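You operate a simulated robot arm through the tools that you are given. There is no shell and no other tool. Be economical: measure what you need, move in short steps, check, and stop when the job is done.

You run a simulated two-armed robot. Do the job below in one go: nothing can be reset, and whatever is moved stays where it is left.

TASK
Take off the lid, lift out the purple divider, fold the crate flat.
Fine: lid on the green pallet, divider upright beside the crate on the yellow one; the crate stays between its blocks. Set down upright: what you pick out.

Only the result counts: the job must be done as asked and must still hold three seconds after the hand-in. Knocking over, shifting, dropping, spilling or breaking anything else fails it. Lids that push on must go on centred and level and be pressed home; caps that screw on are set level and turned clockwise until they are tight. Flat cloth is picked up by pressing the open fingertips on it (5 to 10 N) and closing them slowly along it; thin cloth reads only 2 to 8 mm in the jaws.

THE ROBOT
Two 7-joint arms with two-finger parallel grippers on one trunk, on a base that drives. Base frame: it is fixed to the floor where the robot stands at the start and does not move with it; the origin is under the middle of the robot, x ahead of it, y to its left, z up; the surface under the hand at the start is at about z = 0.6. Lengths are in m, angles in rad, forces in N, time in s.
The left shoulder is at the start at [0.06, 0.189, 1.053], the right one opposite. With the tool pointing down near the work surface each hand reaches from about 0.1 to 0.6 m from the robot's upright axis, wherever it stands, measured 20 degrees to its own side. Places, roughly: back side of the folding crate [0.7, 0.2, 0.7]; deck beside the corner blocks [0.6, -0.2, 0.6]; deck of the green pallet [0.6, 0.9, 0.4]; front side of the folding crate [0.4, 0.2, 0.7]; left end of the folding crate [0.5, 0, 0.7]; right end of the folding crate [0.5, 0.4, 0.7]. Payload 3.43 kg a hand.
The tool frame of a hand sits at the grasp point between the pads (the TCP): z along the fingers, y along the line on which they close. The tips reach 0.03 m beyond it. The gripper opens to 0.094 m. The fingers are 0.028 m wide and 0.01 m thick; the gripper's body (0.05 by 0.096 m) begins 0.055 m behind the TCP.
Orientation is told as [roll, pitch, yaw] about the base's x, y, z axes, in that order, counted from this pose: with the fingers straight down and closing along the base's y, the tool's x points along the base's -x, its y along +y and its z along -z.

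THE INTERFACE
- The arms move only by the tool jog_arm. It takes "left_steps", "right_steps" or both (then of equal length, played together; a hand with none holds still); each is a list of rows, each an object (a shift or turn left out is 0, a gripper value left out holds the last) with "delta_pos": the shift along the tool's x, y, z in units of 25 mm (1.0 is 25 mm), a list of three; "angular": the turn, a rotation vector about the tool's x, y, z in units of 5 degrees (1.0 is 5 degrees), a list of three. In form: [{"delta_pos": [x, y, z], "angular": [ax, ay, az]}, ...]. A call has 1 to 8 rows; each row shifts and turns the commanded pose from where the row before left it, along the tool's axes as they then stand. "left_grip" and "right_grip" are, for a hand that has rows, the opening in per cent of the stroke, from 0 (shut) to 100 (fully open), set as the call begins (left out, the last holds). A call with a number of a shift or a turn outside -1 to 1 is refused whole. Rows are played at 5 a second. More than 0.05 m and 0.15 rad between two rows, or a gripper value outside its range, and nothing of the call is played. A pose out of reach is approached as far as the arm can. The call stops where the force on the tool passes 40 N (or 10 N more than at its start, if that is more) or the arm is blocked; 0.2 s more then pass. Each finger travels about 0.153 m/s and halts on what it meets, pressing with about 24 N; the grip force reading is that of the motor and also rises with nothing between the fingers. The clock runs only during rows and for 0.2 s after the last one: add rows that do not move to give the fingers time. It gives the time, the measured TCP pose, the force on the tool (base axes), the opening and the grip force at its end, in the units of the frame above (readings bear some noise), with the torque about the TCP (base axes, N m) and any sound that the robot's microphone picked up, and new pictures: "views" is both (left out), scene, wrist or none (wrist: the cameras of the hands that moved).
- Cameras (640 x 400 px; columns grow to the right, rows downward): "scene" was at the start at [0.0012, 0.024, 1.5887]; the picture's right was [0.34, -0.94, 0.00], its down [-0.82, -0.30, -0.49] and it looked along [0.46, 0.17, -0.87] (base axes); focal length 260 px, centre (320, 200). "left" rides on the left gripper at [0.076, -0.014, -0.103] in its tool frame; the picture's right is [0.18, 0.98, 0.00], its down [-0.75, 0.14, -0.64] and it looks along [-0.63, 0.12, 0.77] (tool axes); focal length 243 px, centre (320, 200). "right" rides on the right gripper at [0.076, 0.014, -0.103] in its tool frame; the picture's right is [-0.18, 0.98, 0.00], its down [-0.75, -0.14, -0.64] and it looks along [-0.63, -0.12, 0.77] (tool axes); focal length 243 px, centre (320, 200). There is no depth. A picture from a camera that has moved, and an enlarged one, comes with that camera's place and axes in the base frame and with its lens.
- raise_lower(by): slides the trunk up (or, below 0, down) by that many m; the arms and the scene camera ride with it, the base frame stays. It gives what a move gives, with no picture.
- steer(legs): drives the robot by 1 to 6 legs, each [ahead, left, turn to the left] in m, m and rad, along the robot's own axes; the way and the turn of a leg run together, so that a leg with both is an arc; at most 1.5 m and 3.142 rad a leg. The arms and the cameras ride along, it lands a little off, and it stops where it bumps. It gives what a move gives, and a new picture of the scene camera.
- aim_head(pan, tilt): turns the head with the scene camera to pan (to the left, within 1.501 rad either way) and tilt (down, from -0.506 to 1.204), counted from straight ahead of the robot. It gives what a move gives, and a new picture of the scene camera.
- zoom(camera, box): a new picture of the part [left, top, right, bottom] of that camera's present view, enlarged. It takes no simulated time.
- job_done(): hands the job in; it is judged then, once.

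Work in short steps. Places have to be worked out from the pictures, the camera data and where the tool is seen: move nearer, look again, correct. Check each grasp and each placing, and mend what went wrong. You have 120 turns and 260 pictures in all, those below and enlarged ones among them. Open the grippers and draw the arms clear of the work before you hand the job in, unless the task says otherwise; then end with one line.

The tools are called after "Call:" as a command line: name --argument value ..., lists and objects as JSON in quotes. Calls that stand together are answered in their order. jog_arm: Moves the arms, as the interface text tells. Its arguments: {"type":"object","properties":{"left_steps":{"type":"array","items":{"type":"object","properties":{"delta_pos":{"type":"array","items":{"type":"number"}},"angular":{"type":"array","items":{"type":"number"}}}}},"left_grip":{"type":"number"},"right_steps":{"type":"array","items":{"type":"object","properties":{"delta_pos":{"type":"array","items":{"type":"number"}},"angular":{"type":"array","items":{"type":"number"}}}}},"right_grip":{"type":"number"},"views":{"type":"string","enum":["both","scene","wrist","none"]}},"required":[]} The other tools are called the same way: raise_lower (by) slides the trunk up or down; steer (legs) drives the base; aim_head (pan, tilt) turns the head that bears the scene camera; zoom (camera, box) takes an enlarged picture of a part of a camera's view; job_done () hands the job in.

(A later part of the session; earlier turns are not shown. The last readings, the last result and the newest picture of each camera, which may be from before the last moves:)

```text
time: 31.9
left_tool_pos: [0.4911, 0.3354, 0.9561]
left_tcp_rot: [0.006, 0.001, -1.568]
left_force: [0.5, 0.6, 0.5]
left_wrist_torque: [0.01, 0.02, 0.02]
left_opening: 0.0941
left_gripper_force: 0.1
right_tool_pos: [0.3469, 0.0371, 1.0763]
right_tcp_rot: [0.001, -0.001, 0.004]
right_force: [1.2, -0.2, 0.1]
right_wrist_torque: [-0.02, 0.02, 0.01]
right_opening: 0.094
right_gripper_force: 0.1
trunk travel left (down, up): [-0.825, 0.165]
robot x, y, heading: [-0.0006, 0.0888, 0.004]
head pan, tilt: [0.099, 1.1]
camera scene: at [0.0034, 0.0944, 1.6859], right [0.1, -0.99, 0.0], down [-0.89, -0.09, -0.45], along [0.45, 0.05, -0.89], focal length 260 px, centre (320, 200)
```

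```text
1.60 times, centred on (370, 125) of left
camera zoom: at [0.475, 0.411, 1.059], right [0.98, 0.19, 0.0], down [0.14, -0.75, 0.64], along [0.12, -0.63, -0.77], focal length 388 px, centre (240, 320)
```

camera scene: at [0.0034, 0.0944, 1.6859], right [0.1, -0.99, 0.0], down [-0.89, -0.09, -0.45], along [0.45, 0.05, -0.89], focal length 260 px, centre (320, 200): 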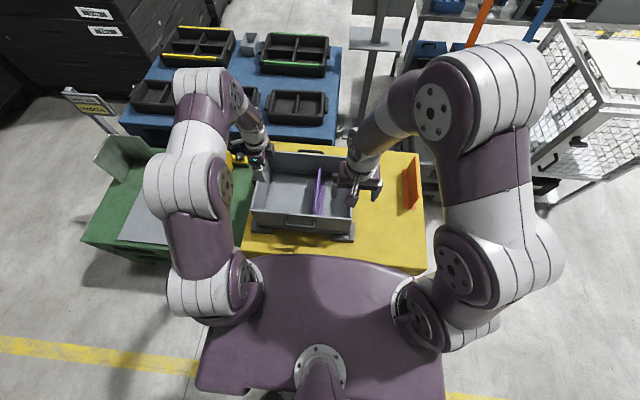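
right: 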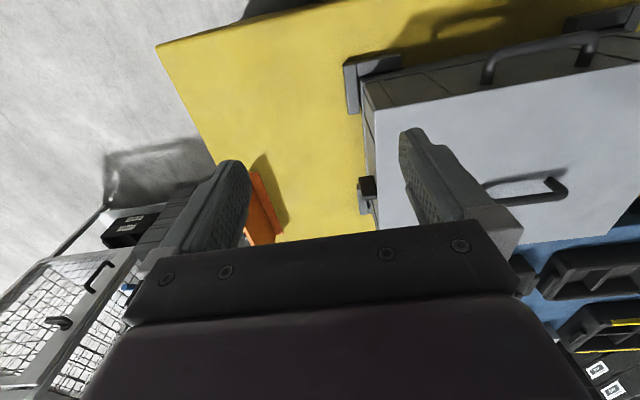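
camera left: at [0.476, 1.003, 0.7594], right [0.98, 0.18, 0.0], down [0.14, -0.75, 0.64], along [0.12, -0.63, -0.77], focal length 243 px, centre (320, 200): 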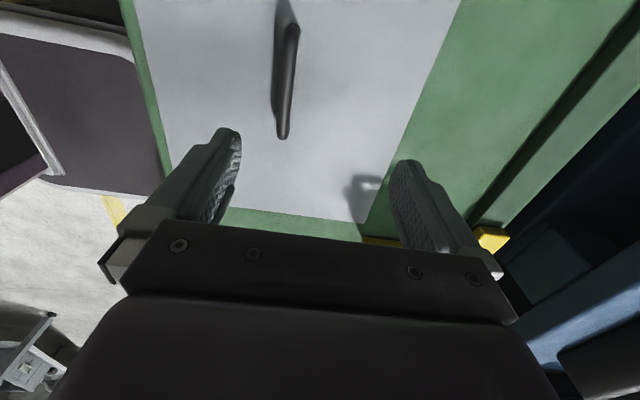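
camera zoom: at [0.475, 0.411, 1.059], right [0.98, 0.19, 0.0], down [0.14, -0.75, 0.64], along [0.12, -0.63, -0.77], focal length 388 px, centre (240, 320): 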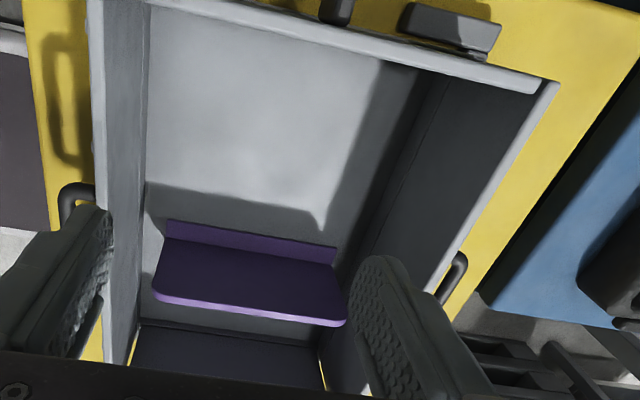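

Divider plate: top edge at z≈0.75, y≈0.157, x 0.415–0.625, foot toward −y. Free deck between crate (y≈−0.03) and the orange divider's foot (y≈−0.235). Moving the right hand above the divider, left hand aside.

Call:
jog_arm --right_steps '[{"delta_pos": [-0.86, 0.6, 0.6]}, {"delta_pos": [-0.86, 0.6, 0.8]}, {"delta_pos": [-0.86, 0.6, 1]}, {"delta_pos": [-0.86, 0.6, 1]}, {"delta_pos": [-0.86, 0.6, 1]}, {"delta_pos": [-0.86, 0.6, 1]}, {"delta_pos": [-0.86, 0.6, 1]}, {"delta_pos": [-0.86, 0.6, 1]}]' --left_steps '[{"delta_pos": [0.6, 0, -0.2]}, {"delta_pos": [0.6, 0, -0.2]}, {"delta_pos": [0.6, 0, -0.2]}, {"delta_pos": [0.6, 0, -0.2]}, {"delta_pos": [0.6, 0, -0.2]}, {"delta_pos": [0.6, 0, -0.2]}, {"delta_pos": [0, 0, 0]}, {"delta_pos": [0, 0, 0]}]'

Call:
zoom --camera "scene" --box '[230, 130, 430, 255]'

```text
time: 33.7
left_tool_pos: [0.4912, 0.426, 0.9871]
left_tcp_rot: [0.004, 0.0, -1.568]
left_force: [0.7, -0.2, 0.2]
left_wrist_torque: [0.02, 0.03, 0.02]
left_opening: 0.0941
left_gripper_force: 0.2
right_tool_pos: [0.5194, 0.1565, 0.8899]
right_tcp_rot: [0.002, 0.003, 0.003]
right_force: [0.3, 0.4, 1.1]
right_wrist_torque: [0.01, 0.01, -0.03]
right_opening: 0.094
right_gripper_force: 0.0
trunk travel left (down, up): [-0.825, 0.165]
robot x, y, heading: [-0.0007, 0.0878, -0.002]
head pan, tilt: [0.099, 1.1]
camera scene: at [0.0047, 0.0954, 1.6859], right [0.1, -0.99, 0.0], down [-0.89, -0.09, -0.45], along [0.45, 0.05, -0.89], focal length 260 px, centre (320, 200)
camera right: at [0.4434, 0.1726, 0.9942], right [0.18, 0.98, 0.0], down [0.75, -0.14, 0.64], along [0.63, -0.12, -0.77], focal length 243 px, centre (320, 200)
camera left: at [0.4757, 0.5015, 1.0889], right [0.98, 0.19, 0.0], down [0.14, -0.75, 0.64], along [0.12, -0.63, -0.77], focal length 243 px, centre (320, 200)
```

scene: 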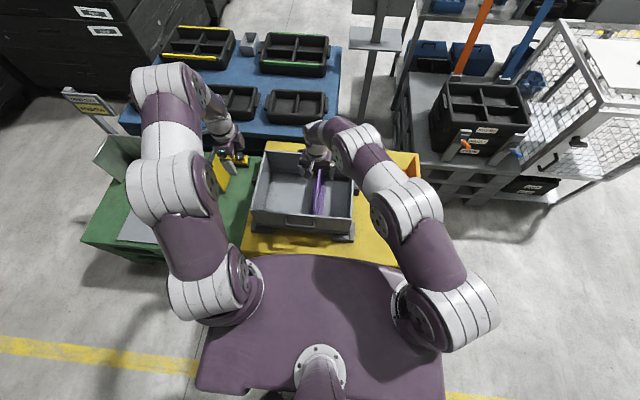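
right: 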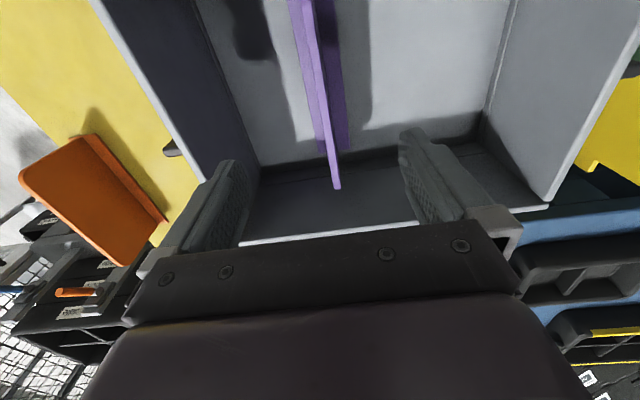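
left: 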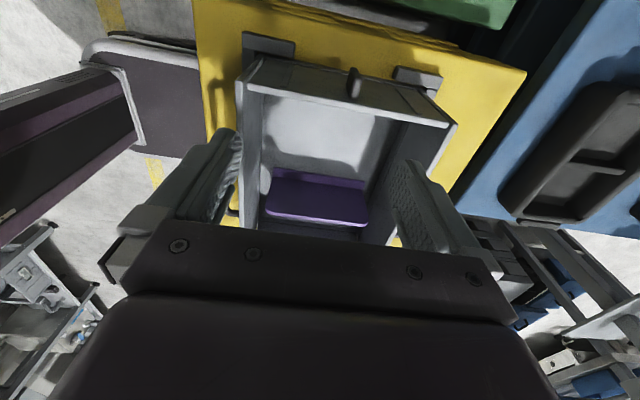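

```text
3.20 times, centred on (330, 192) of scene
camera zoom: at [0.0047, 0.0954, 1.6859], right [0.1, -0.99, 0.0], down [-0.89, -0.09, -0.45], along [0.45, 0.05, -0.89], focal length 833 px, centre (288, 224)
```

zoom: 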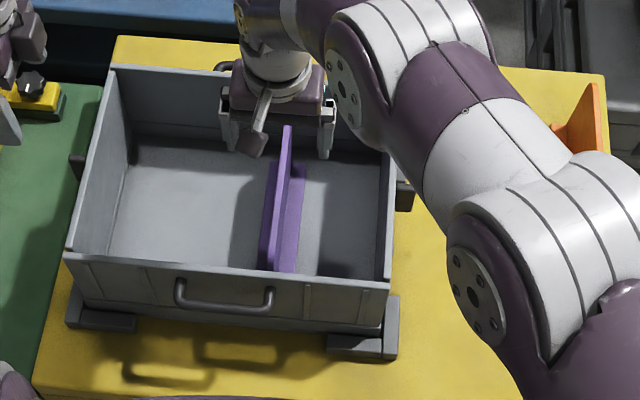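

Plate is centred between the fingers. Descending to TCP z≈0.728 and closing.

Call:
jog_arm --right_steps '[{"delta_pos": [0, 0.04, 1]}, {"delta_pos": [0, 0, 1]}, {"delta_pos": [0, 0, 1]}, {"delta_pos": [0, 0, 1]}, {"delta_pos": [0, 0, 0.9]}, {"delta_pos": [0, 0, 0.8]}, {"delta_pos": [0, 0, 0.7]}]' --views "wrist"

Call:
jog_arm --right_steps '[{}, {}, {}, {}]' --right_grip 0 --views "wrist"

```text
time: 35.3
left_tool_pos: [0.491, 0.4242, 0.988]
left_tcp_rot: [0.007, 0.0, -1.566]
left_force: [0.0, -0.3, 0.1]
left_wrist_torque: [0.0, -0.01, 0.02]
left_opening: 0.0939
left_gripper_force: 0.0
right_tool_pos: [0.5043, 0.1503, 0.751]
right_tcp_rot: [0.001, 0.0, 0.004]
right_force: [0.9, 0.9, 0.1]
right_wrist_torque: [0.04, 0.01, -0.02]
right_opening: 0.0941
right_gripper_force: 0.1
right hand out of reach, approached as far as the arm can: row 6, 7
trunk travel left (down, up): [-0.825, 0.165]
robot x, y, heading: [0.0002, 0.0877, 0.006]
head pan, tilt: [0.099, 1.1]
camera right: at [0.4272, 0.164, 0.8533], right [0.18, 0.98, 0.0], down [0.75, -0.14, 0.64], along [0.63, -0.12, -0.77], focal length 243 px, centre (320, 200)
```

right: 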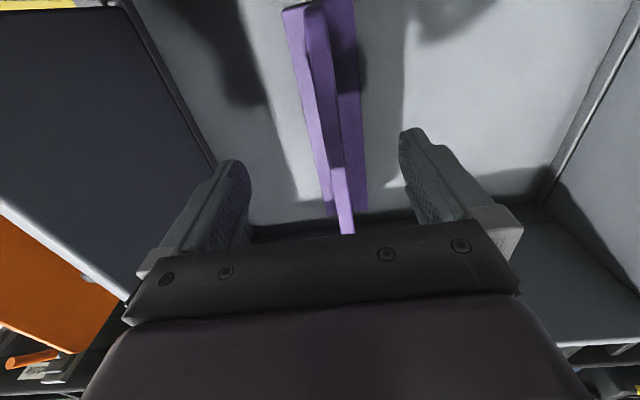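

```text
time: 36.3
left_tool_pos: [0.4911, 0.4247, 0.9877]
left_tcp_rot: [0.005, -0.002, -1.568]
left_force: [0.2, -0.8, -0.2]
left_wrist_torque: [0.01, 0.02, 0.03]
left_opening: 0.0939
left_gripper_force: 0.0
right_tool_pos: [0.5038, 0.1495, 0.75]
right_tcp_rot: [-0.001, 0.0, 0.004]
right_force: [-0.5, -0.5, 0.7]
right_wrist_torque: [0.02, 0.05, -0.01]
right_opening: 0.0097
right_gripper_force: 23.6
trunk travel left (down, up): [-0.825, 0.165]
robot x, y, heading: [-0.0003, 0.0844, 0.002]
head pan, tilt: [0.099, 1.1]
camera right: at [0.4275, 0.1642, 0.8538], right [0.18, 0.98, 0.0], down [0.75, -0.14, 0.64], along [0.63, -0.12, -0.77], focal length 243 px, centre (320, 200)
```

right: 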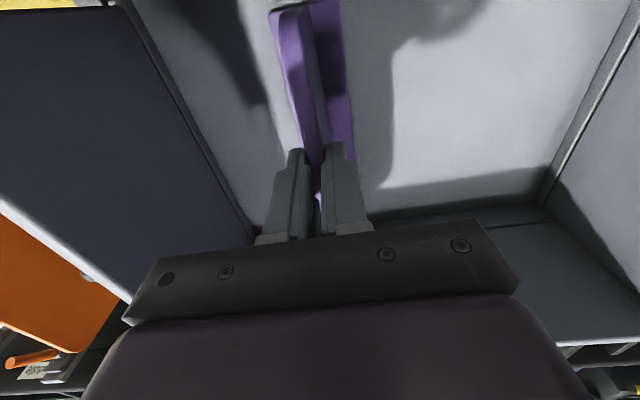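

Gripped the plate (9.7 mm), 3 cm of pad overlap, though reach limited the depth. Lifting straight up slowly.

Call:
jog_arm --right_steps '[{"delta_pos": [0, 0, -0.3]}, {"delta_pos": [0, 0, -0.5]}, {"delta_pos": [0, 0, -0.7]}, {"delta_pos": [0, 0, -1]}, {"delta_pos": [0, 0, -1]}, {"delta_pos": [0, 0, -1]}, {"delta_pos": [0, 0, -1]}, {"delta_pos": [0, 0, -1]}]'

Call:
zoom --camera "scene" --box '[230, 100, 430, 255]'

```text
time: 38.1
left_tool_pos: [0.4901, 0.4249, 0.9876]
left_tcp_rot: [0.007, 0.001, -1.567]
left_force: [0.1, 0.7, -0.3]
left_wrist_torque: [-0.01, 0.02, 0.0]
left_opening: 0.0941
left_gripper_force: 0.1
right_tool_pos: [0.504, 0.1507, 0.9102]
right_tcp_rot: [0.0, -0.001, 0.004]
right_force: [0.5, 1.1, -2.6]
right_wrist_torque: [-0.01, 0.05, -0.01]
right_opening: 0.0094
right_gripper_force: 24.0
trunk travel left (down, up): [-0.825, 0.165]
robot x, y, heading: [0.0012, 0.0902, 0.006]
head pan, tilt: [0.099, 1.1]
camera scene: at [0.0031, 0.0947, 1.6858], right [0.1, -0.99, 0.0], down [-0.89, -0.09, -0.45], along [0.45, 0.05, -0.89], focal length 260 px, centre (320, 200)
camera right: at [0.4271, 0.1648, 1.0145], right [0.18, 0.98, 0.0], down [0.75, -0.14, 0.64], along [0.63, -0.12, -0.77], focal length 243 px, centre (320, 200)
```

scene: 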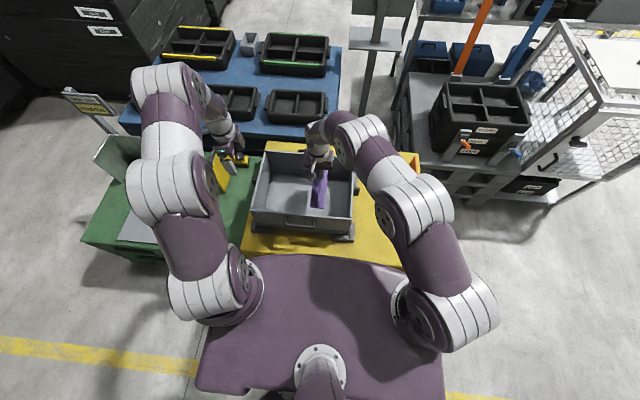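
right: 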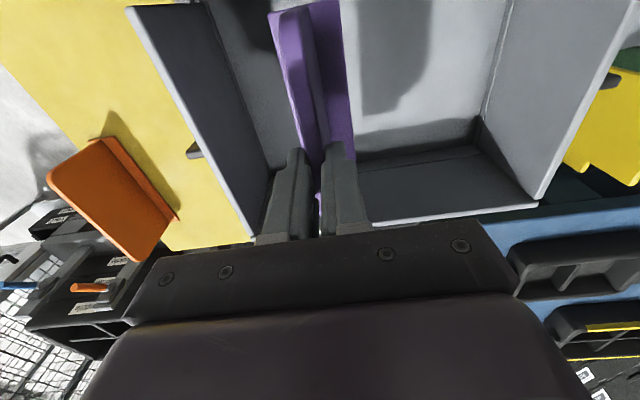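

```text
2.58 times, centred on (330, 178) of scene
camera zoom: at [0.0031, 0.0947, 1.6858], right [0.1, -0.99, 0.0], down [-0.89, -0.09, -0.45], along [0.45, 0.05, -0.89], focal length 672 px, centre (294, 258)
```

zoom: 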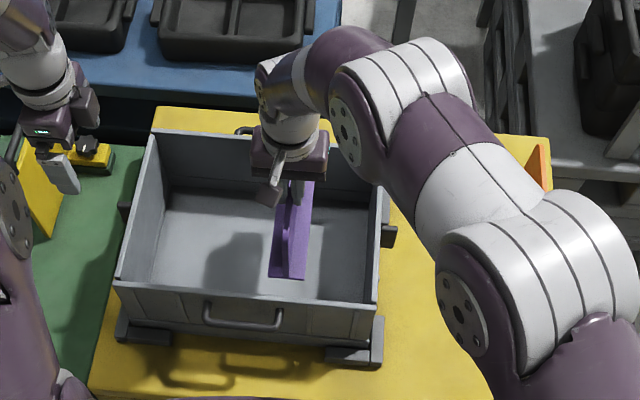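

Divider is up (0.27 kg). Lifting a bit more and moving over to y≈−0.12.

Call:
jog_arm --right_steps '[{"delta_pos": [0, 0, -1]}, {"delta_pos": [0, 0, -1]}, {"delta_pos": [0, -1, 0]}, {"delta_pos": [0, -1, 0]}, {"delta_pos": [0, -1, 0]}, {"delta_pos": [0, -1, 0]}, {"delta_pos": [0, -1, 0]}, {"delta_pos": [0, -1, 0]}]' --views "none"

Call:
jog_arm --right_steps '[{"delta_pos": [0, -1, 0]}, {"delta_pos": [0, -1, 0]}, {"delta_pos": [0, -1, 0]}, {"delta_pos": [0, -1, 0]}, {"delta_pos": [0, -0.8, 0]}]'

Call:
zoom --camera "scene" --box '[230, 100, 430, 255]'

```text
time: 39.9
left_tool_pos: [0.4914, 0.4247, 0.9874]
left_tcp_rot: [0.004, 0.002, -1.567]
left_force: [-0.5, 0.6, 0.2]
left_wrist_torque: [-0.02, -0.01, 0.0]
left_opening: 0.0939
left_gripper_force: 0.1
right_tool_pos: [0.5047, 0.0007, 0.9621]
right_tcp_rot: [0.001, 0.0, 0.004]
right_force: [-0.8, 0.1, -1.0]
right_wrist_torque: [0.04, 0.06, -0.03]
right_opening: 0.0097
right_gripper_force: 24.0
trunk travel left (down, up): [-0.825, 0.165]
robot x, y, heading: [0.0035, 0.0879, 0.003]
head pan, tilt: [0.099, 1.1]
```

```text
time: 41.1
left_tool_pos: [0.492, 0.4247, 0.987]
left_tcp_rot: [0.004, 0.002, -1.567]
left_force: [0.7, 0.3, 0.4]
left_wrist_torque: [0.0, -0.02, 0.01]
left_opening: 0.0941
left_gripper_force: 0.1
right_tool_pos: [0.5063, -0.119, 0.9597]
right_tcp_rot: [-0.001, 0.0, 0.005]
right_force: [-0.3, -0.4, -1.4]
right_wrist_torque: [0.01, 0.08, -0.01]
right_opening: 0.0097
right_gripper_force: 24.0
trunk travel left (down, up): [-0.825, 0.165]
robot x, y, heading: [0.0048, 0.0872, 0.002]
head pan, tilt: [0.099, 1.1]
camera scene: at [0.0038, 0.0939, 1.6859], right [0.1, -0.99, 0.0], down [-0.89, -0.09, -0.45], along [0.45, 0.05, -0.89], focal length 260 px, centre (320, 200)
camera right: at [0.4295, -0.1058, 1.0637], right [0.18, 0.98, 0.0], down [0.75, -0.14, 0.64], along [0.63, -0.11, -0.77], focal length 243 px, centre (320, 200)
```

scene: 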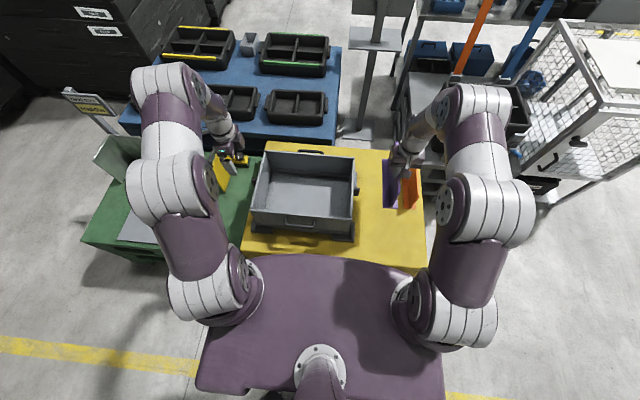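
right: 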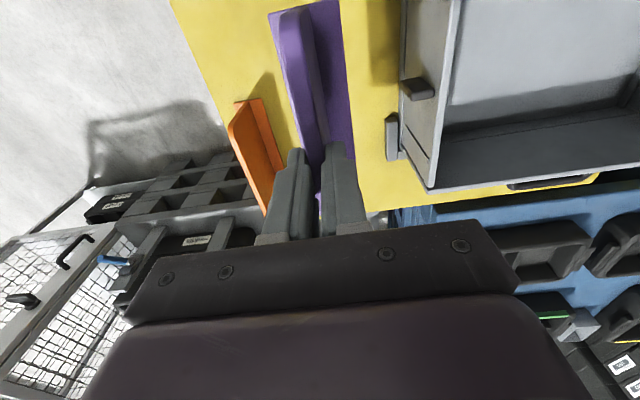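

```text
2.58 times, centred on (330, 178) of scene
camera zoom: at [0.0038, 0.0939, 1.6859], right [0.1, -0.99, 0.0], down [-0.89, -0.09, -0.45], along [0.45, 0.05, -0.89], focal length 672 px, centre (294, 258)
```

zoom: 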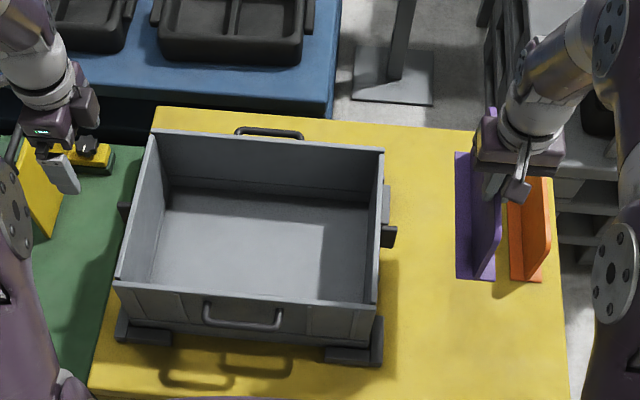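

Position is clear between crate and orange divider. Lowering.

Call:
jog_arm --right_steps '[{"delta_pos": [0, 0, 1]}, {"delta_pos": [0, 0, 1]}, {"delta_pos": [0, 0, 1]}, {"delta_pos": [0, 0, 1]}, {"delta_pos": [0, 0, 1]}, {"delta_pos": [0, 0, 1]}, {"delta_pos": [0, 0, 1]}, {"delta_pos": [0, 0, 0.8]}]'

Call:
zoom --camera "scene" --box '[330, 110, 450, 230]'

```text
time: 42.9
left_tool_pos: [0.4914, 0.4246, 0.9876]
left_tcp_rot: [0.003, 0.001, -1.566]
left_force: [-0.2, -0.4, -0.1]
left_wrist_torque: [-0.01, 0.02, -0.02]
left_opening: 0.0941
left_gripper_force: 0.1
right_tool_pos: [0.507, -0.1203, 0.7667]
right_tcp_rot: [0.0, -0.001, 0.003]
right_force: [0.5, 0.2, -2.0]
right_wrist_torque: [-0.01, 0.06, -0.03]
right_opening: 0.0095
right_gripper_force: 23.5
trunk travel left (down, up): [-0.825, 0.165]
robot x, y, heading: [-0.0028, 0.0891, 0.001]
head pan, tilt: [0.099, 1.1]
camera scene: at [0.0041, 0.0944, 1.6859], right [0.1, -0.99, 0.0], down [-0.89, -0.09, -0.45], along [0.45, 0.05, -0.89], focal length 260 px, centre (320, 200)
camera right: at [0.4304, -0.1055, 0.8699], right [0.18, 0.98, 0.0], down [0.75, -0.14, 0.64], along [0.63, -0.12, -0.77], focal length 243 px, centre (320, 200)
```

scene: 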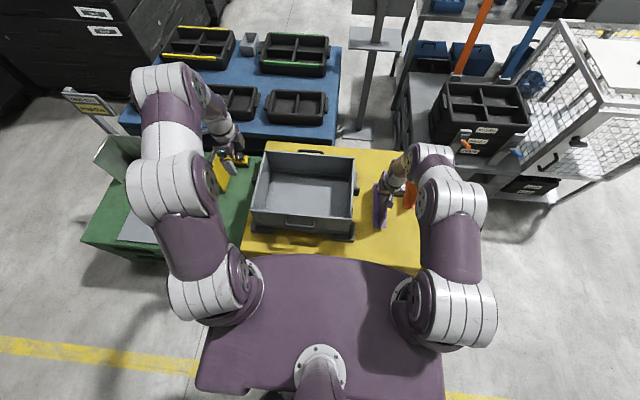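
right: 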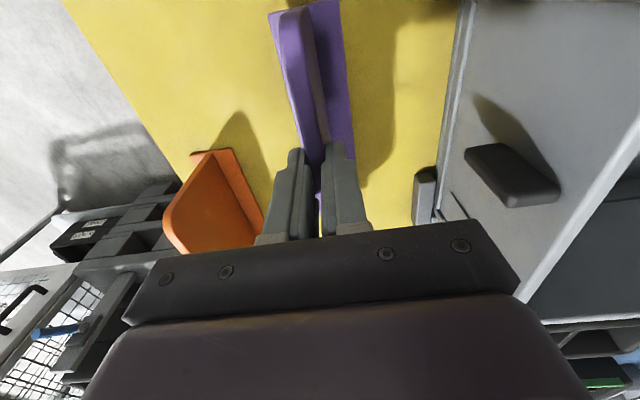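

```text
3.33 times, centred on (390, 170) of scene
camera zoom: at [0.0041, 0.0944, 1.6859], right [0.1, -0.99, 0.0], down [-0.89, -0.09, -0.45], along [0.45, 0.05, -0.89], focal length 868 px, centre (87, 300)
```

zoom: 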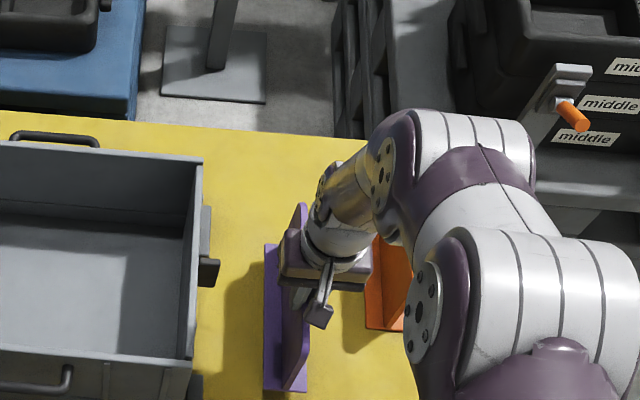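

Close to the deck with clearance all round. Small steps down until contact.

Call:
jog_arm --right_steps '[{"delta_pos": [0, 0, 0.3]}, {"delta_pos": [0, 0, 0.3]}, {"delta_pos": [0, 0, 0.2]}]' --views "none"

Call:
jog_arm --right_steps '[{"delta_pos": [0, 0, 0.2]}, {"delta_pos": [0, 0, 0.1]}, {}]' --views "wrist"

```text
time: 43.7
left_tool_pos: [0.4911, 0.4247, 0.9879]
left_tcp_rot: [0.005, 0.002, -1.568]
left_force: [0.8, -0.1, -0.7]
left_wrist_torque: [-0.03, 0.01, -0.04]
left_opening: 0.094
left_gripper_force: 0.1
right_tool_pos: [0.5063, -0.1202, 0.7471]
right_tcp_rot: [-0.001, 0.001, 0.003]
right_force: [-0.8, -0.3, -2.0]
right_wrist_torque: [-0.03, 0.08, 0.01]
right_opening: 0.0095
right_gripper_force: 24.2
trunk travel left (down, up): [-0.825, 0.165]
robot x, y, heading: [-0.0004, 0.0842, 0.002]
head pan, tilt: [0.099, 1.1]
```

```text
time: 44.5
left_tool_pos: [0.4911, 0.4253, 0.9873]
left_tcp_rot: [0.005, 0.002, -1.567]
left_force: [-0.8, -0.3, 1.0]
left_wrist_torque: [0.01, 0.0, -0.01]
left_opening: 0.0942
left_gripper_force: 0.1
right_tool_pos: [0.5054, -0.1188, 0.7379]
right_tcp_rot: [0.0, -0.003, 0.003]
right_force: [0.3, 0.6, -2.1]
right_wrist_torque: [0.03, 0.08, -0.03]
right_opening: 0.0098
right_gripper_force: 23.9
trunk travel left (down, up): [-0.825, 0.165]
robot x, y, heading: [0.0001, 0.0861, 0.002]
head pan, tilt: [0.099, 1.1]
camera right: at [0.4295, -0.105, 0.8421], right [0.18, 0.98, 0.0], down [0.75, -0.14, 0.64], along [0.63, -0.12, -0.77], focal length 243 px, centre (320, 200)
```

right: 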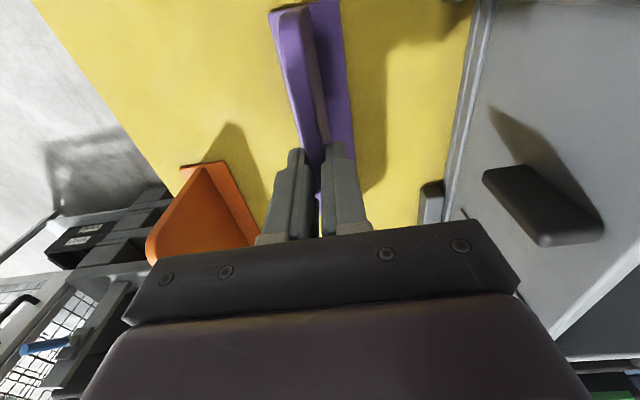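

No contact yet; continuing in small steps.

Call:
jog_arm --right_steps '[{"delta_pos": [0, 0, 0.15]}, {"delta_pos": [0, 0, 0.15]}, {}]' --views "none"

Call:
jog_arm --right_steps '[{"delta_pos": [0, 0, 0.15]}, {"delta_pos": [0, 0, 0.1]}, {}]' --views "none"

```text
time: 45.3
left_tool_pos: [0.4898, 0.4255, 0.9875]
left_tcp_rot: [0.005, 0.0, -1.568]
left_force: [0.0, -0.6, -0.4]
left_wrist_torque: [0.0, -0.01, 0.0]
left_opening: 0.0938
left_gripper_force: 0.0
right_tool_pos: [0.5064, -0.1199, 0.7336]
right_tcp_rot: [-0.001, -0.008, 0.003]
right_force: [2.8, -3.1, 19.0]
right_wrist_torque: [-0.06, 0.18, -0.06]
right_opening: 0.0098
right_gripper_force: 23.8
trunk travel left (down, up): [-0.825, 0.165]
robot x, y, heading: [-0.0013, 0.0876, 0.007]
head pan, tilt: [0.099, 1.1]
```

```text
time: 45.8
left_tool_pos: [0.4892, 0.4257, 0.9874]
left_tcp_rot: [0.007, 0.0, -1.567]
left_force: [0.0, 0.5, 0.1]
left_wrist_torque: [-0.02, 0.0, -0.01]
left_opening: 0.0938
left_gripper_force: 0.0
right_tool_pos: [0.5078, -0.1199, 0.73]
right_tcp_rot: [-0.003, -0.008, 0.006]
right_force: [-7.9, 0.0, 26.8]
right_wrist_torque: [-0.18, 0.88, -0.02]
right_opening: 0.0095
right_gripper_force: 24.0
trunk travel left (down, up): [-0.825, 0.165]
robot x, y, heading: [0.001, 0.0831, 0.002]
head pan, tilt: [0.099, 1.1]
stopped in row 2 (right hand): the force on the tool passed its limit at 43 N (the readings are from after the stop); the commanded pose is now the measured one
```

The divider stands on the deck. Opening the right gripper and rising.

Call:
jog_arm --right_steps '[{"delta_pos": [0, 0, -0.1]}, {}, {}, {}]' --right_grip 60 --views "none"

Call:
jog_arm --right_steps '[{"delta_pos": [0, 0, -0.5]}, {"delta_pos": [0, 0, -1]}, {"delta_pos": [0, 0, -1]}, {"delta_pos": [0, 0, -1]}, {"delta_pos": [0, 0, -1]}, {"delta_pos": [0, 0, -1]}, {"delta_pos": [0, 0, -1]}, {"delta_pos": [0, 0, -1]}]'

Call:
zoom --camera "scene" --box '[230, 110, 450, 260]'

Call:
zoom --camera "left" --box '[180, 0, 560, 250]'

```text
time: 46.8
left_tool_pos: [0.4891, 0.4254, 0.9878]
left_tcp_rot: [0.007, 0.0, -1.568]
left_force: [0.8, -0.1, 0.0]
left_wrist_torque: [0.0, 0.01, 0.0]
left_opening: 0.094
left_gripper_force: 0.0
right_tool_pos: [0.5078, -0.1204, 0.7327]
right_tcp_rot: [-0.002, -0.01, 0.005]
right_force: [3.4, 0.0, 24.8]
right_wrist_torque: [-0.73, 0.08, 0.11]
right_opening: 0.0565
right_gripper_force: 0.1
trunk travel left (down, up): [-0.825, 0.165]
robot x, y, heading: [0.0016, 0.0873, -0.001]
head pan, tilt: [0.099, 1.1]
```

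```text
time: 48.6
left_tool_pos: [0.4899, 0.425, 0.9867]
left_tcp_rot: [0.006, 0.0, -1.567]
left_force: [0.5, -0.4, -0.4]
left_wrist_torque: [-0.02, -0.01, 0.01]
left_opening: 0.0942
left_gripper_force: 0.0
right_tool_pos: [0.5067, -0.1203, 0.9177]
right_tcp_rot: [0.0, -0.004, 0.005]
right_force: [-0.3, 0.0, -0.6]
right_wrist_torque: [0.0, 0.04, -0.01]
right_opening: 0.0565
right_gripper_force: 0.1
trunk travel left (down, up): [-0.825, 0.165]
robot x, y, heading: [0.0039, 0.0865, 0.003]
head pan, tilt: [0.099, 1.1]
camera scene: at [0.0028, 0.0949, 1.6858], right [0.1, -0.99, 0.0], down [-0.89, -0.09, -0.45], along [0.45, 0.05, -0.89], focal length 260 px, centre (320, 200)
camera right: at [0.4302, -0.107, 1.0207], right [0.18, 0.98, 0.0], down [0.75, -0.14, 0.65], along [0.63, -0.12, -0.76], focal length 243 px, centre (320, 200)
```

scene: 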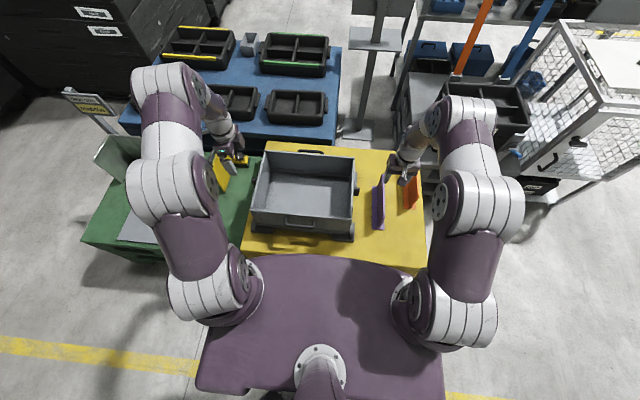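
right: 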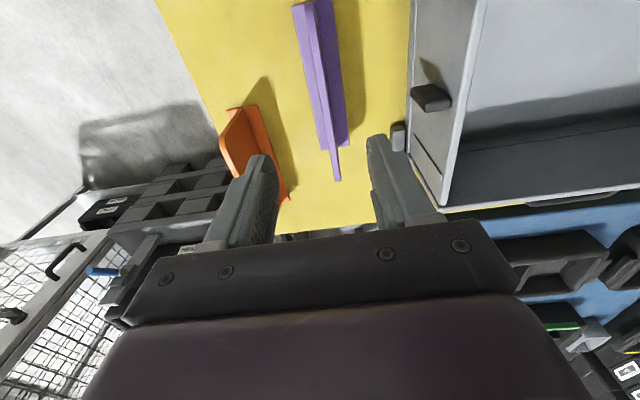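

```text
2.67 times, centred on (340, 185) of scene
camera zoom: at [0.0028, 0.0949, 1.6858], right [0.1, -0.99, 0.0], down [-0.89, -0.09, -0.45], along [0.45, 0.05, -0.89], focal length 694 px, centre (267, 240)
```

zoom: 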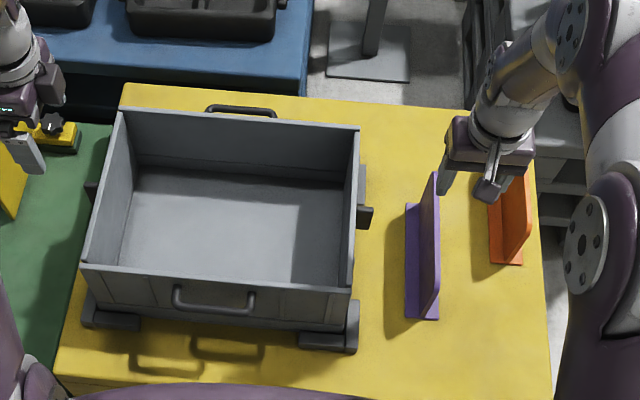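

```text
1.60 times, centred on (370, 125) of left
camera zoom: at [0.4745, 0.5011, 1.0895], right [0.98, 0.19, 0.01], down [0.14, -0.75, 0.64], along [0.12, -0.63, -0.77], focal length 388 px, centre (240, 320)
```

zoom: 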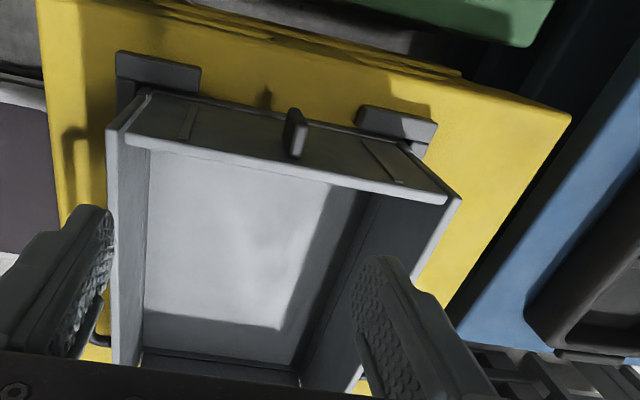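

Divider stands upright, orange one untouched. Now the crate's mechanism: examine the end tabs closely.

Call:
zoom --camera "right" --box '[380, 0, 640, 220]'

Call:
zoom --camera "scene" --box '[330, 150, 390, 250]'

Call:
zoom --camera "left" --box '[240, 20, 460, 160]'

```text
1.82 times, centred on (510, 110) of right
camera zoom: at [0.4302, -0.107, 1.0207], right [0.18, 0.98, 0.0], down [0.75, -0.14, 0.65], along [0.63, -0.12, -0.76], focal length 441 px, centre (-26, 364)
```

zoom: 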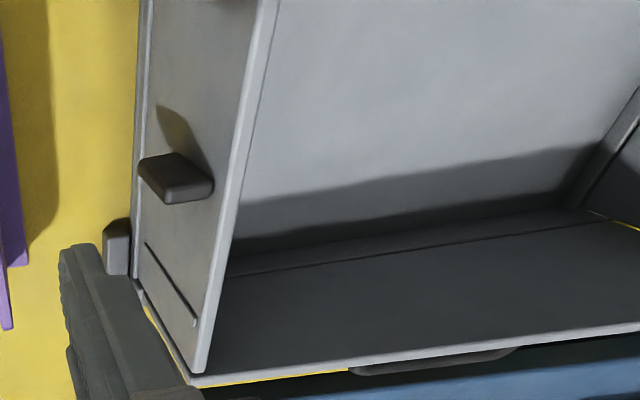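

```text
4.00 times, centred on (360, 200) of scene
camera zoom: at [0.0028, 0.0949, 1.6858], right [0.1, -0.99, 0.0], down [-0.89, -0.09, -0.45], along [0.45, 0.05, -0.89], focal length 1041 px, centre (160, 200)
```

zoom: 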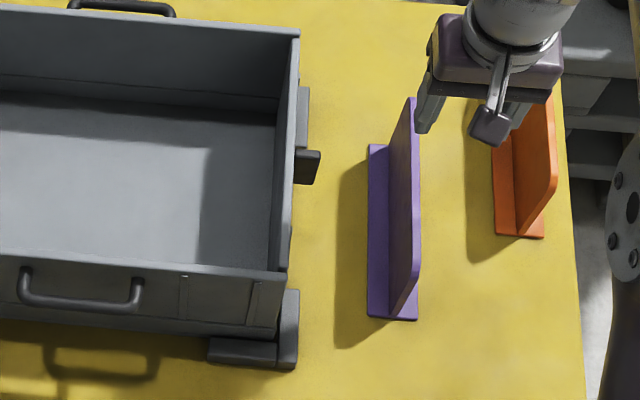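

```text
2.86 times, centred on (350, 90) of left
camera zoom: at [0.4745, 0.5011, 1.0895], right [0.98, 0.19, 0.01], down [0.14, -0.75, 0.64], along [0.12, -0.63, -0.77], focal length 693 px, centre (234, 514)
```

zoom: 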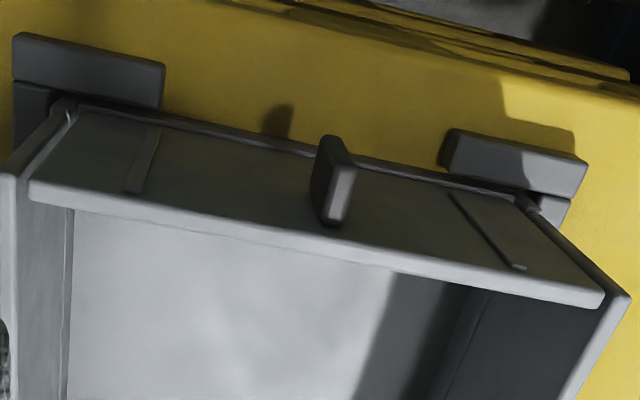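

End walls nest between the long walls, so they fold in first. Rim at z≈0.775, right end outer face y≈0.015. I bring the closed right fingers outside the right end, then lower the trunk 0.15 m.

Call:
jog_arm --right_steps '[{"delta_pos": [0.3, 0.8, 0]}, {"delta_pos": [0.3, 0.8, 0]}, {"delta_pos": [0, 0.8, 0]}, {"delta_pos": [0, 0.8, 0]}]' --right_grip 0 --views "none"

Call:
zoom --camera "scene" --box '[300, 120, 440, 260]'

Call:
zoom --camera "right" --box '[240, 0, 640, 250]'

```text
time: 49.6
left_tool_pos: [0.4914, 0.4259, 0.9872]
left_tcp_rot: [0.006, 0.0, -1.567]
left_force: [0.1, 0.0, -0.5]
left_wrist_torque: [0.01, 0.02, 0.0]
left_opening: 0.094
left_gripper_force: 0.0
right_tool_pos: [0.4915, -0.0384, 0.9197]
right_tcp_rot: [-0.001, -0.004, 0.004]
right_force: [0.4, -1.1, 0.1]
right_wrist_torque: [-0.01, -0.04, 0.02]
right_opening: 0.0001
right_gripper_force: 24.0
trunk travel left (down, up): [-0.825, 0.165]
robot x, y, heading: [0.0013, 0.0884, 0.004]
head pan, tilt: [0.099, 1.1]
```

```text
2.86 times, centred on (370, 190) of scene
camera zoom: at [0.0034, 0.0958, 1.6859], right [0.1, -0.99, 0.0], down [-0.89, -0.09, -0.45], along [0.45, 0.05, -0.89], focal length 744 px, centre (177, 229)
```

zoom: 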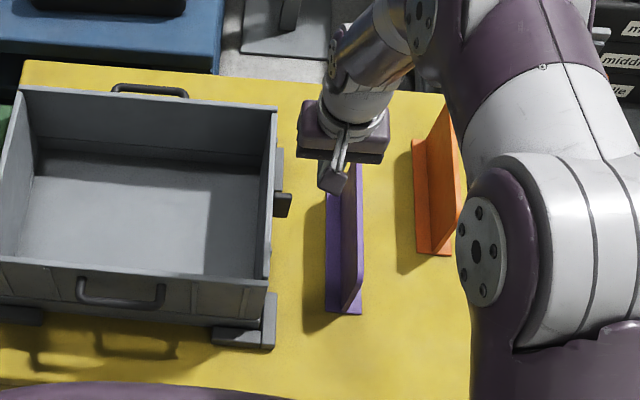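

```text
1.60 times, centred on (440, 125) of right
camera zoom: at [0.4153, -0.0253, 1.0218], right [0.18, 0.98, 0.0], down [0.75, -0.14, 0.65], along [0.63, -0.12, -0.76], focal length 388 px, centre (128, 320)
```

zoom: 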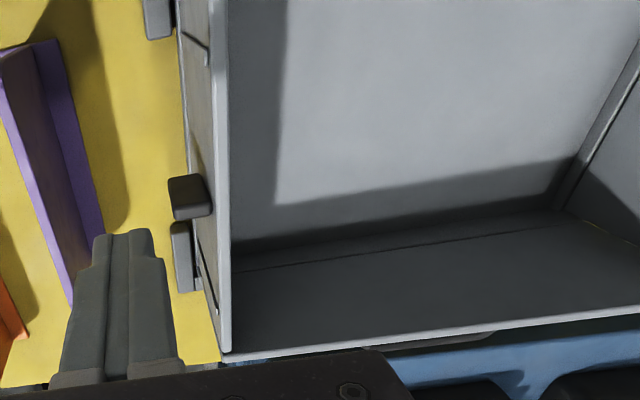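

Clear gap. Lowering the trunk so the tips come to z≈0.74 beside the end wall.

Call:
raise_lower --by -0.15

Call:
zoom --camera "right" --box '[0, 0, 640, 400]'

Call:
zoom --camera "scene" --box '[220, 100, 460, 270]'

```text
time: 51.4
left_tool_pos: [0.4907, 0.4252, 0.8384]
left_tcp_rot: [0.006, 0.002, -1.567]
left_force: [0.6, 0.2, -0.8]
left_wrist_torque: [0.01, 0.0, -0.01]
left_opening: 0.0939
left_gripper_force: 0.0
right_tool_pos: [0.4926, -0.0413, 0.7685]
right_tcp_rot: [-0.001, -0.004, 0.005]
right_force: [0.1, 0.3, -0.4]
right_wrist_torque: [0.0, 0.02, -0.01]
right_opening: 0.0
right_gripper_force: 23.5
trunk travel left (down, up): [-0.675, 0.315]
robot x, y, heading: [0.0012, 0.0878, 0.002]
head pan, tilt: [0.099, 1.1]
```

```text
1.00 times, centred on (320, 200) of right (not enlarged: the box is as wide or as high as the picture)
camera zoom: at [0.4153, -0.0263, 0.8719], right [0.18, 0.98, 0.0], down [0.75, -0.14, 0.65], along [0.63, -0.12, -0.76], focal length 243 px, centre (320, 200)
```

zoom: 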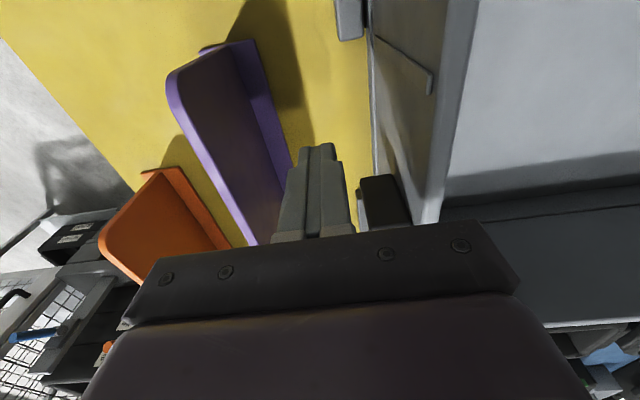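

```text
2.35 times, centred on (340, 185) of scene
camera zoom: at [0.0033, 0.0946, 1.5359], right [0.1, -0.99, 0.0], down [-0.89, -0.09, -0.45], along [0.45, 0.05, -0.89], focal length 612 px, centre (273, 235)
```

zoom: 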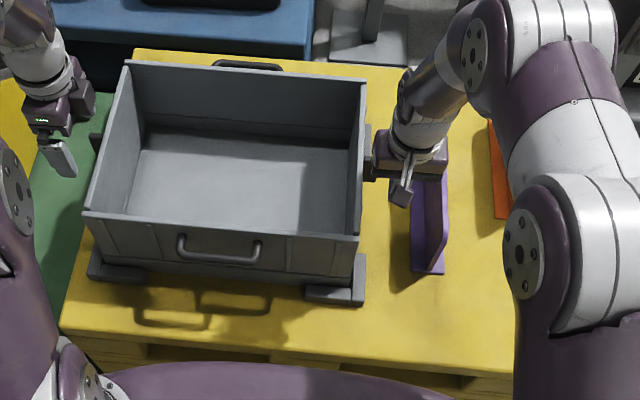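

Pushing the wall inward: approach, then small steps watching force.

Call:
jog_arm --right_steps '[{"delta_pos": [0, 0.8, 0]}, {"delta_pos": [0, 0.6, 0]}, {"delta_pos": [0, 0.4, 0]}, {"delta_pos": [0, 0.4, 0]}, {"delta_pos": [0, 0.4, 0]}]' --views "wrist"

Call:
zoom --camera "scene" --box '[220, 100, 460, 270]'

```text
time: 52.6
left_tool_pos: [0.4913, 0.4245, 0.8367]
left_tcp_rot: [0.003, 0.003, -1.567]
left_force: [-0.8, -0.3, 0.6]
left_wrist_torque: [0.04, 0.02, -0.02]
left_opening: 0.0942
left_gripper_force: 0.1
right_tool_pos: [0.4918, 0.0239, 0.7681]
right_tcp_rot: [0.0, -0.004, 0.004]
right_force: [-0.5, -1.3, -0.5]
right_wrist_torque: [-0.01, 0.03, 0.01]
right_opening: 0.0002
right_gripper_force: 23.9
trunk travel left (down, up): [-0.675, 0.315]
robot x, y, heading: [0.0033, 0.0842, 0.004]
head pan, tilt: [0.099, 1.1]
camera right: at [0.4154, 0.0387, 0.8714], right [0.18, 0.98, 0.0], down [0.75, -0.14, 0.64], along [0.63, -0.12, -0.76], focal length 243 px, centre (320, 200)
```

right: 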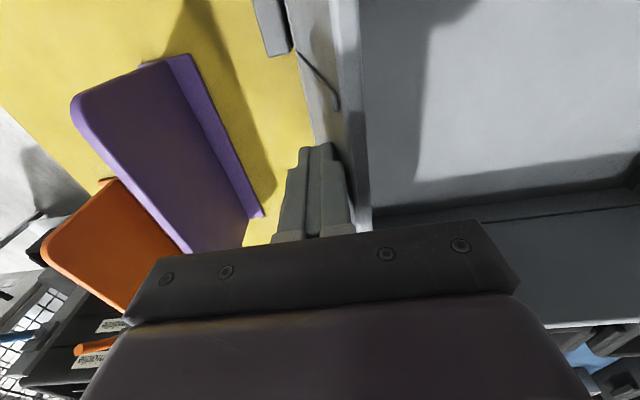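

```text
2.35 times, centred on (340, 185) of scene
camera zoom: at [0.0036, 0.0945, 1.5358], right [0.1, -0.99, 0.0], down [-0.89, -0.09, -0.45], along [0.45, 0.05, -0.89], focal length 612 px, centre (273, 235)
```

zoom: 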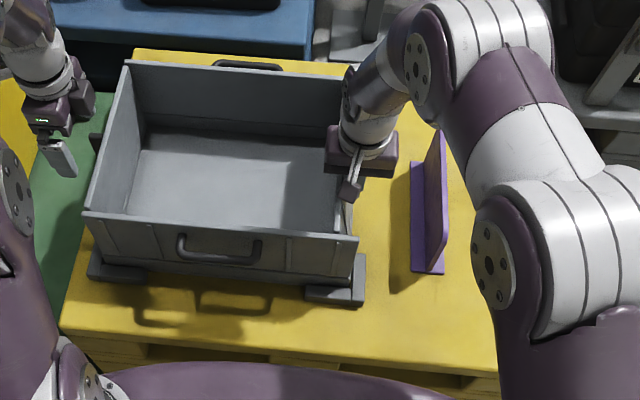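

The wall yields with ~1 N. Following it down along its arc.

Call:
jog_arm --right_steps '[{"delta_pos": [0, 0.92, 0.2]}, {"delta_pos": [0, 0.92, 0.3]}, {"delta_pos": [0, 0.8, 0.5]}, {"delta_pos": [0, 0.8, 0.6]}]' --views "wrist"

Call:
zoom --camera "scene" --box '[220, 100, 460, 270]'

```text
time: 53.6
left_tool_pos: [0.4912, 0.4256, 0.8364]
left_tcp_rot: [0.004, -0.002, -1.567]
left_force: [-0.2, -0.1, 0.6]
left_wrist_torque: [-0.02, -0.01, -0.02]
left_opening: 0.094
left_gripper_force: 0.0
right_tool_pos: [0.492, 0.1095, 0.7301]
right_tcp_rot: [0.0, -0.003, 0.004]
right_force: [-0.2, 0.1, 1.2]
right_wrist_torque: [0.02, 0.0, 0.02]
right_opening: 0.0001
right_gripper_force: 24.4
trunk travel left (down, up): [-0.675, 0.315]
robot x, y, heading: [0.0005, 0.0846, -0.0]
head pan, tilt: [0.099, 1.1]
camera right: at [0.4156, 0.1237, 0.8317], right [0.18, 0.98, 0.0], down [0.75, -0.14, 0.65], along [0.63, -0.12, -0.76], focal length 243 px, centre (320, 200)
```

right: 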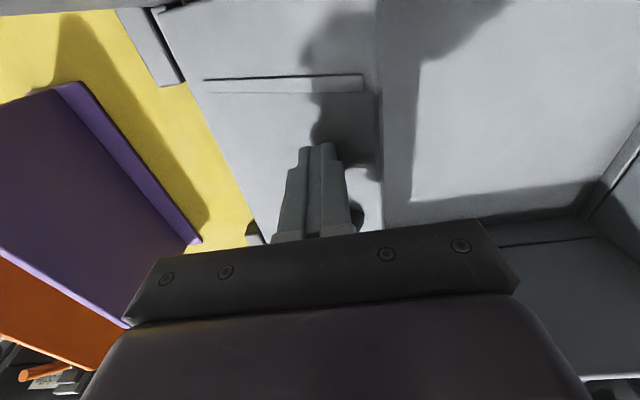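

```text
2.35 times, centred on (340, 185) of scene
camera zoom: at [0.0039, 0.0953, 1.5359], right [0.1, -0.99, 0.0], down [-0.89, -0.09, -0.45], along [0.45, 0.05, -0.89], focal length 612 px, centre (273, 235)
```

zoom: 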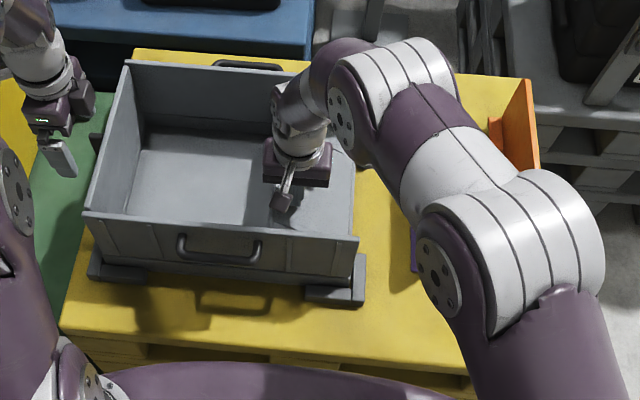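

Wall is about halfway in. Continuing the arc down to flat.

Call:
jog_arm --right_steps '[{"delta_pos": [0, 0.5, 0.7]}, {"delta_pos": [0, 0.4, 0.7]}, {"delta_pos": [0, 0.2, 0.7]}, {"delta_pos": [0, 0.1, 0.4]}, {"delta_pos": [0, 0, 0.2]}]' --views "wrist"

Call:
zoom --camera "scene" --box '[220, 100, 460, 270]'

```text
time: 54.6
left_tool_pos: [0.4917, 0.4252, 0.8373]
left_tcp_rot: [0.003, 0.0, -1.567]
left_force: [0.0, -0.2, -0.2]
left_wrist_torque: [-0.02, 0.01, 0.01]
left_opening: 0.0942
left_gripper_force: 0.1
right_tool_pos: [0.4995, 0.1397, 0.6751]
right_tcp_rot: [0.006, -0.016, 0.002]
right_force: [3.4, -2.6, 5.7]
right_wrist_torque: [0.32, 0.91, 0.23]
right_opening: 0.0
right_gripper_force: 24.2
trunk travel left (down, up): [-0.675, 0.315]
robot x, y, heading: [-0.0011, 0.0859, -0.001]
head pan, tilt: [0.099, 1.1]
stopped in row 4 (right hand): the force on the tool passed its limit at 48 N (the readings are from after the stop); the commanded pose is now the measured one
camera right: at [0.4204, 0.1538, 0.7777], right [0.18, 0.98, 0.01], down [0.74, -0.14, 0.65], along [0.64, -0.11, -0.76], focal length 243 px, centre (320, 200)
```

right: 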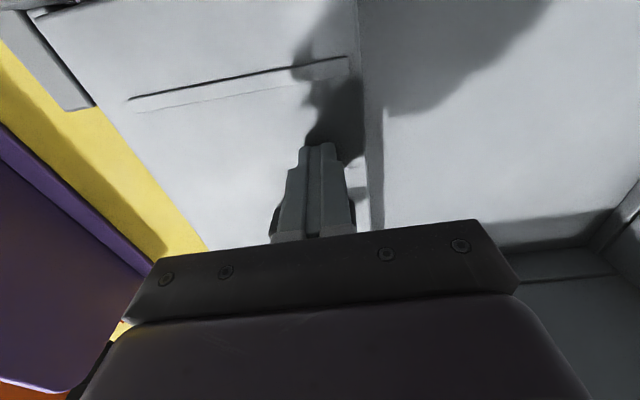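

```text
2.35 times, centred on (340, 185) of scene
camera zoom: at [0.0041, 0.0948, 1.5357], right [0.1, -0.99, 0.0], down [-0.89, -0.09, -0.45], along [0.45, 0.05, -0.89], focal length 612 px, centre (273, 235)
```

zoom: 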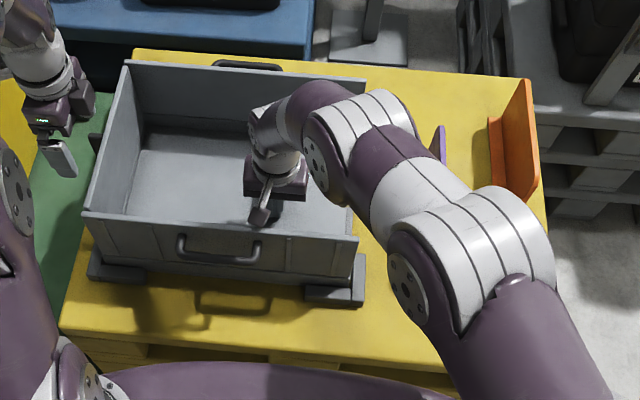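

Force rose at tip z≈0.645, likely the wall is flat on the floor. Rising to look.

Call:
jog_arm --right_steps '[{"delta_pos": [0.1, 0, -0.6]}, {"delta_pos": [0, 0, -1]}, {"delta_pos": [0, 0, -1]}, {"delta_pos": [0, 0, -1]}, {"delta_pos": [0, 0, -1]}, {"delta_pos": [0, 0, -1]}, {"delta_pos": [0, 0, -1]}]' --views "wrist"

Call:
zoom --camera "scene" --box '[220, 100, 460, 270]'

```text
time: 56.2
left_tool_pos: [0.4915, 0.4251, 0.8383]
left_tcp_rot: [0.004, 0.0, -1.567]
left_force: [0.3, 0.3, -0.6]
left_wrist_torque: [0.0, 0.0, 0.02]
left_opening: 0.0938
left_gripper_force: 0.1
right_tool_pos: [0.492, 0.1401, 0.839]
right_tcp_rot: [0.005, -0.014, 0.003]
right_force: [-0.6, 0.7, -0.6]
right_wrist_torque: [0.01, 0.0, 0.02]
right_opening: 0.0
right_gripper_force: 23.6
trunk travel left (down, up): [-0.675, 0.315]
robot x, y, heading: [0.0034, 0.0839, 0.004]
head pan, tilt: [0.099, 1.1]
camera right: at [0.4145, 0.154, 0.9414], right [0.18, 0.98, 0.01], down [0.75, -0.14, 0.65], along [0.64, -0.11, -0.76], focal length 243 px, centre (320, 200)
```

right: 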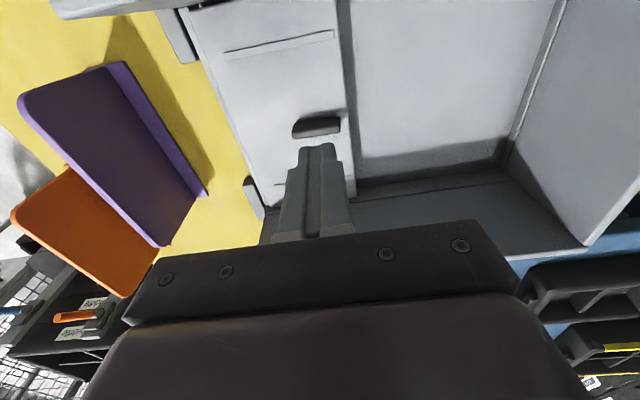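

```text
2.35 times, centred on (340, 185) of scene
camera zoom: at [0.0032, 0.0946, 1.5358], right [0.1, -0.99, 0.0], down [-0.89, -0.09, -0.45], along [0.45, 0.05, -0.89], focal length 612 px, centre (273, 235)
```

zoom: 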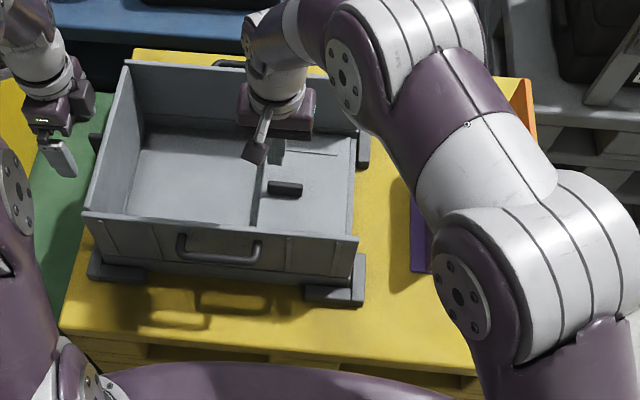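

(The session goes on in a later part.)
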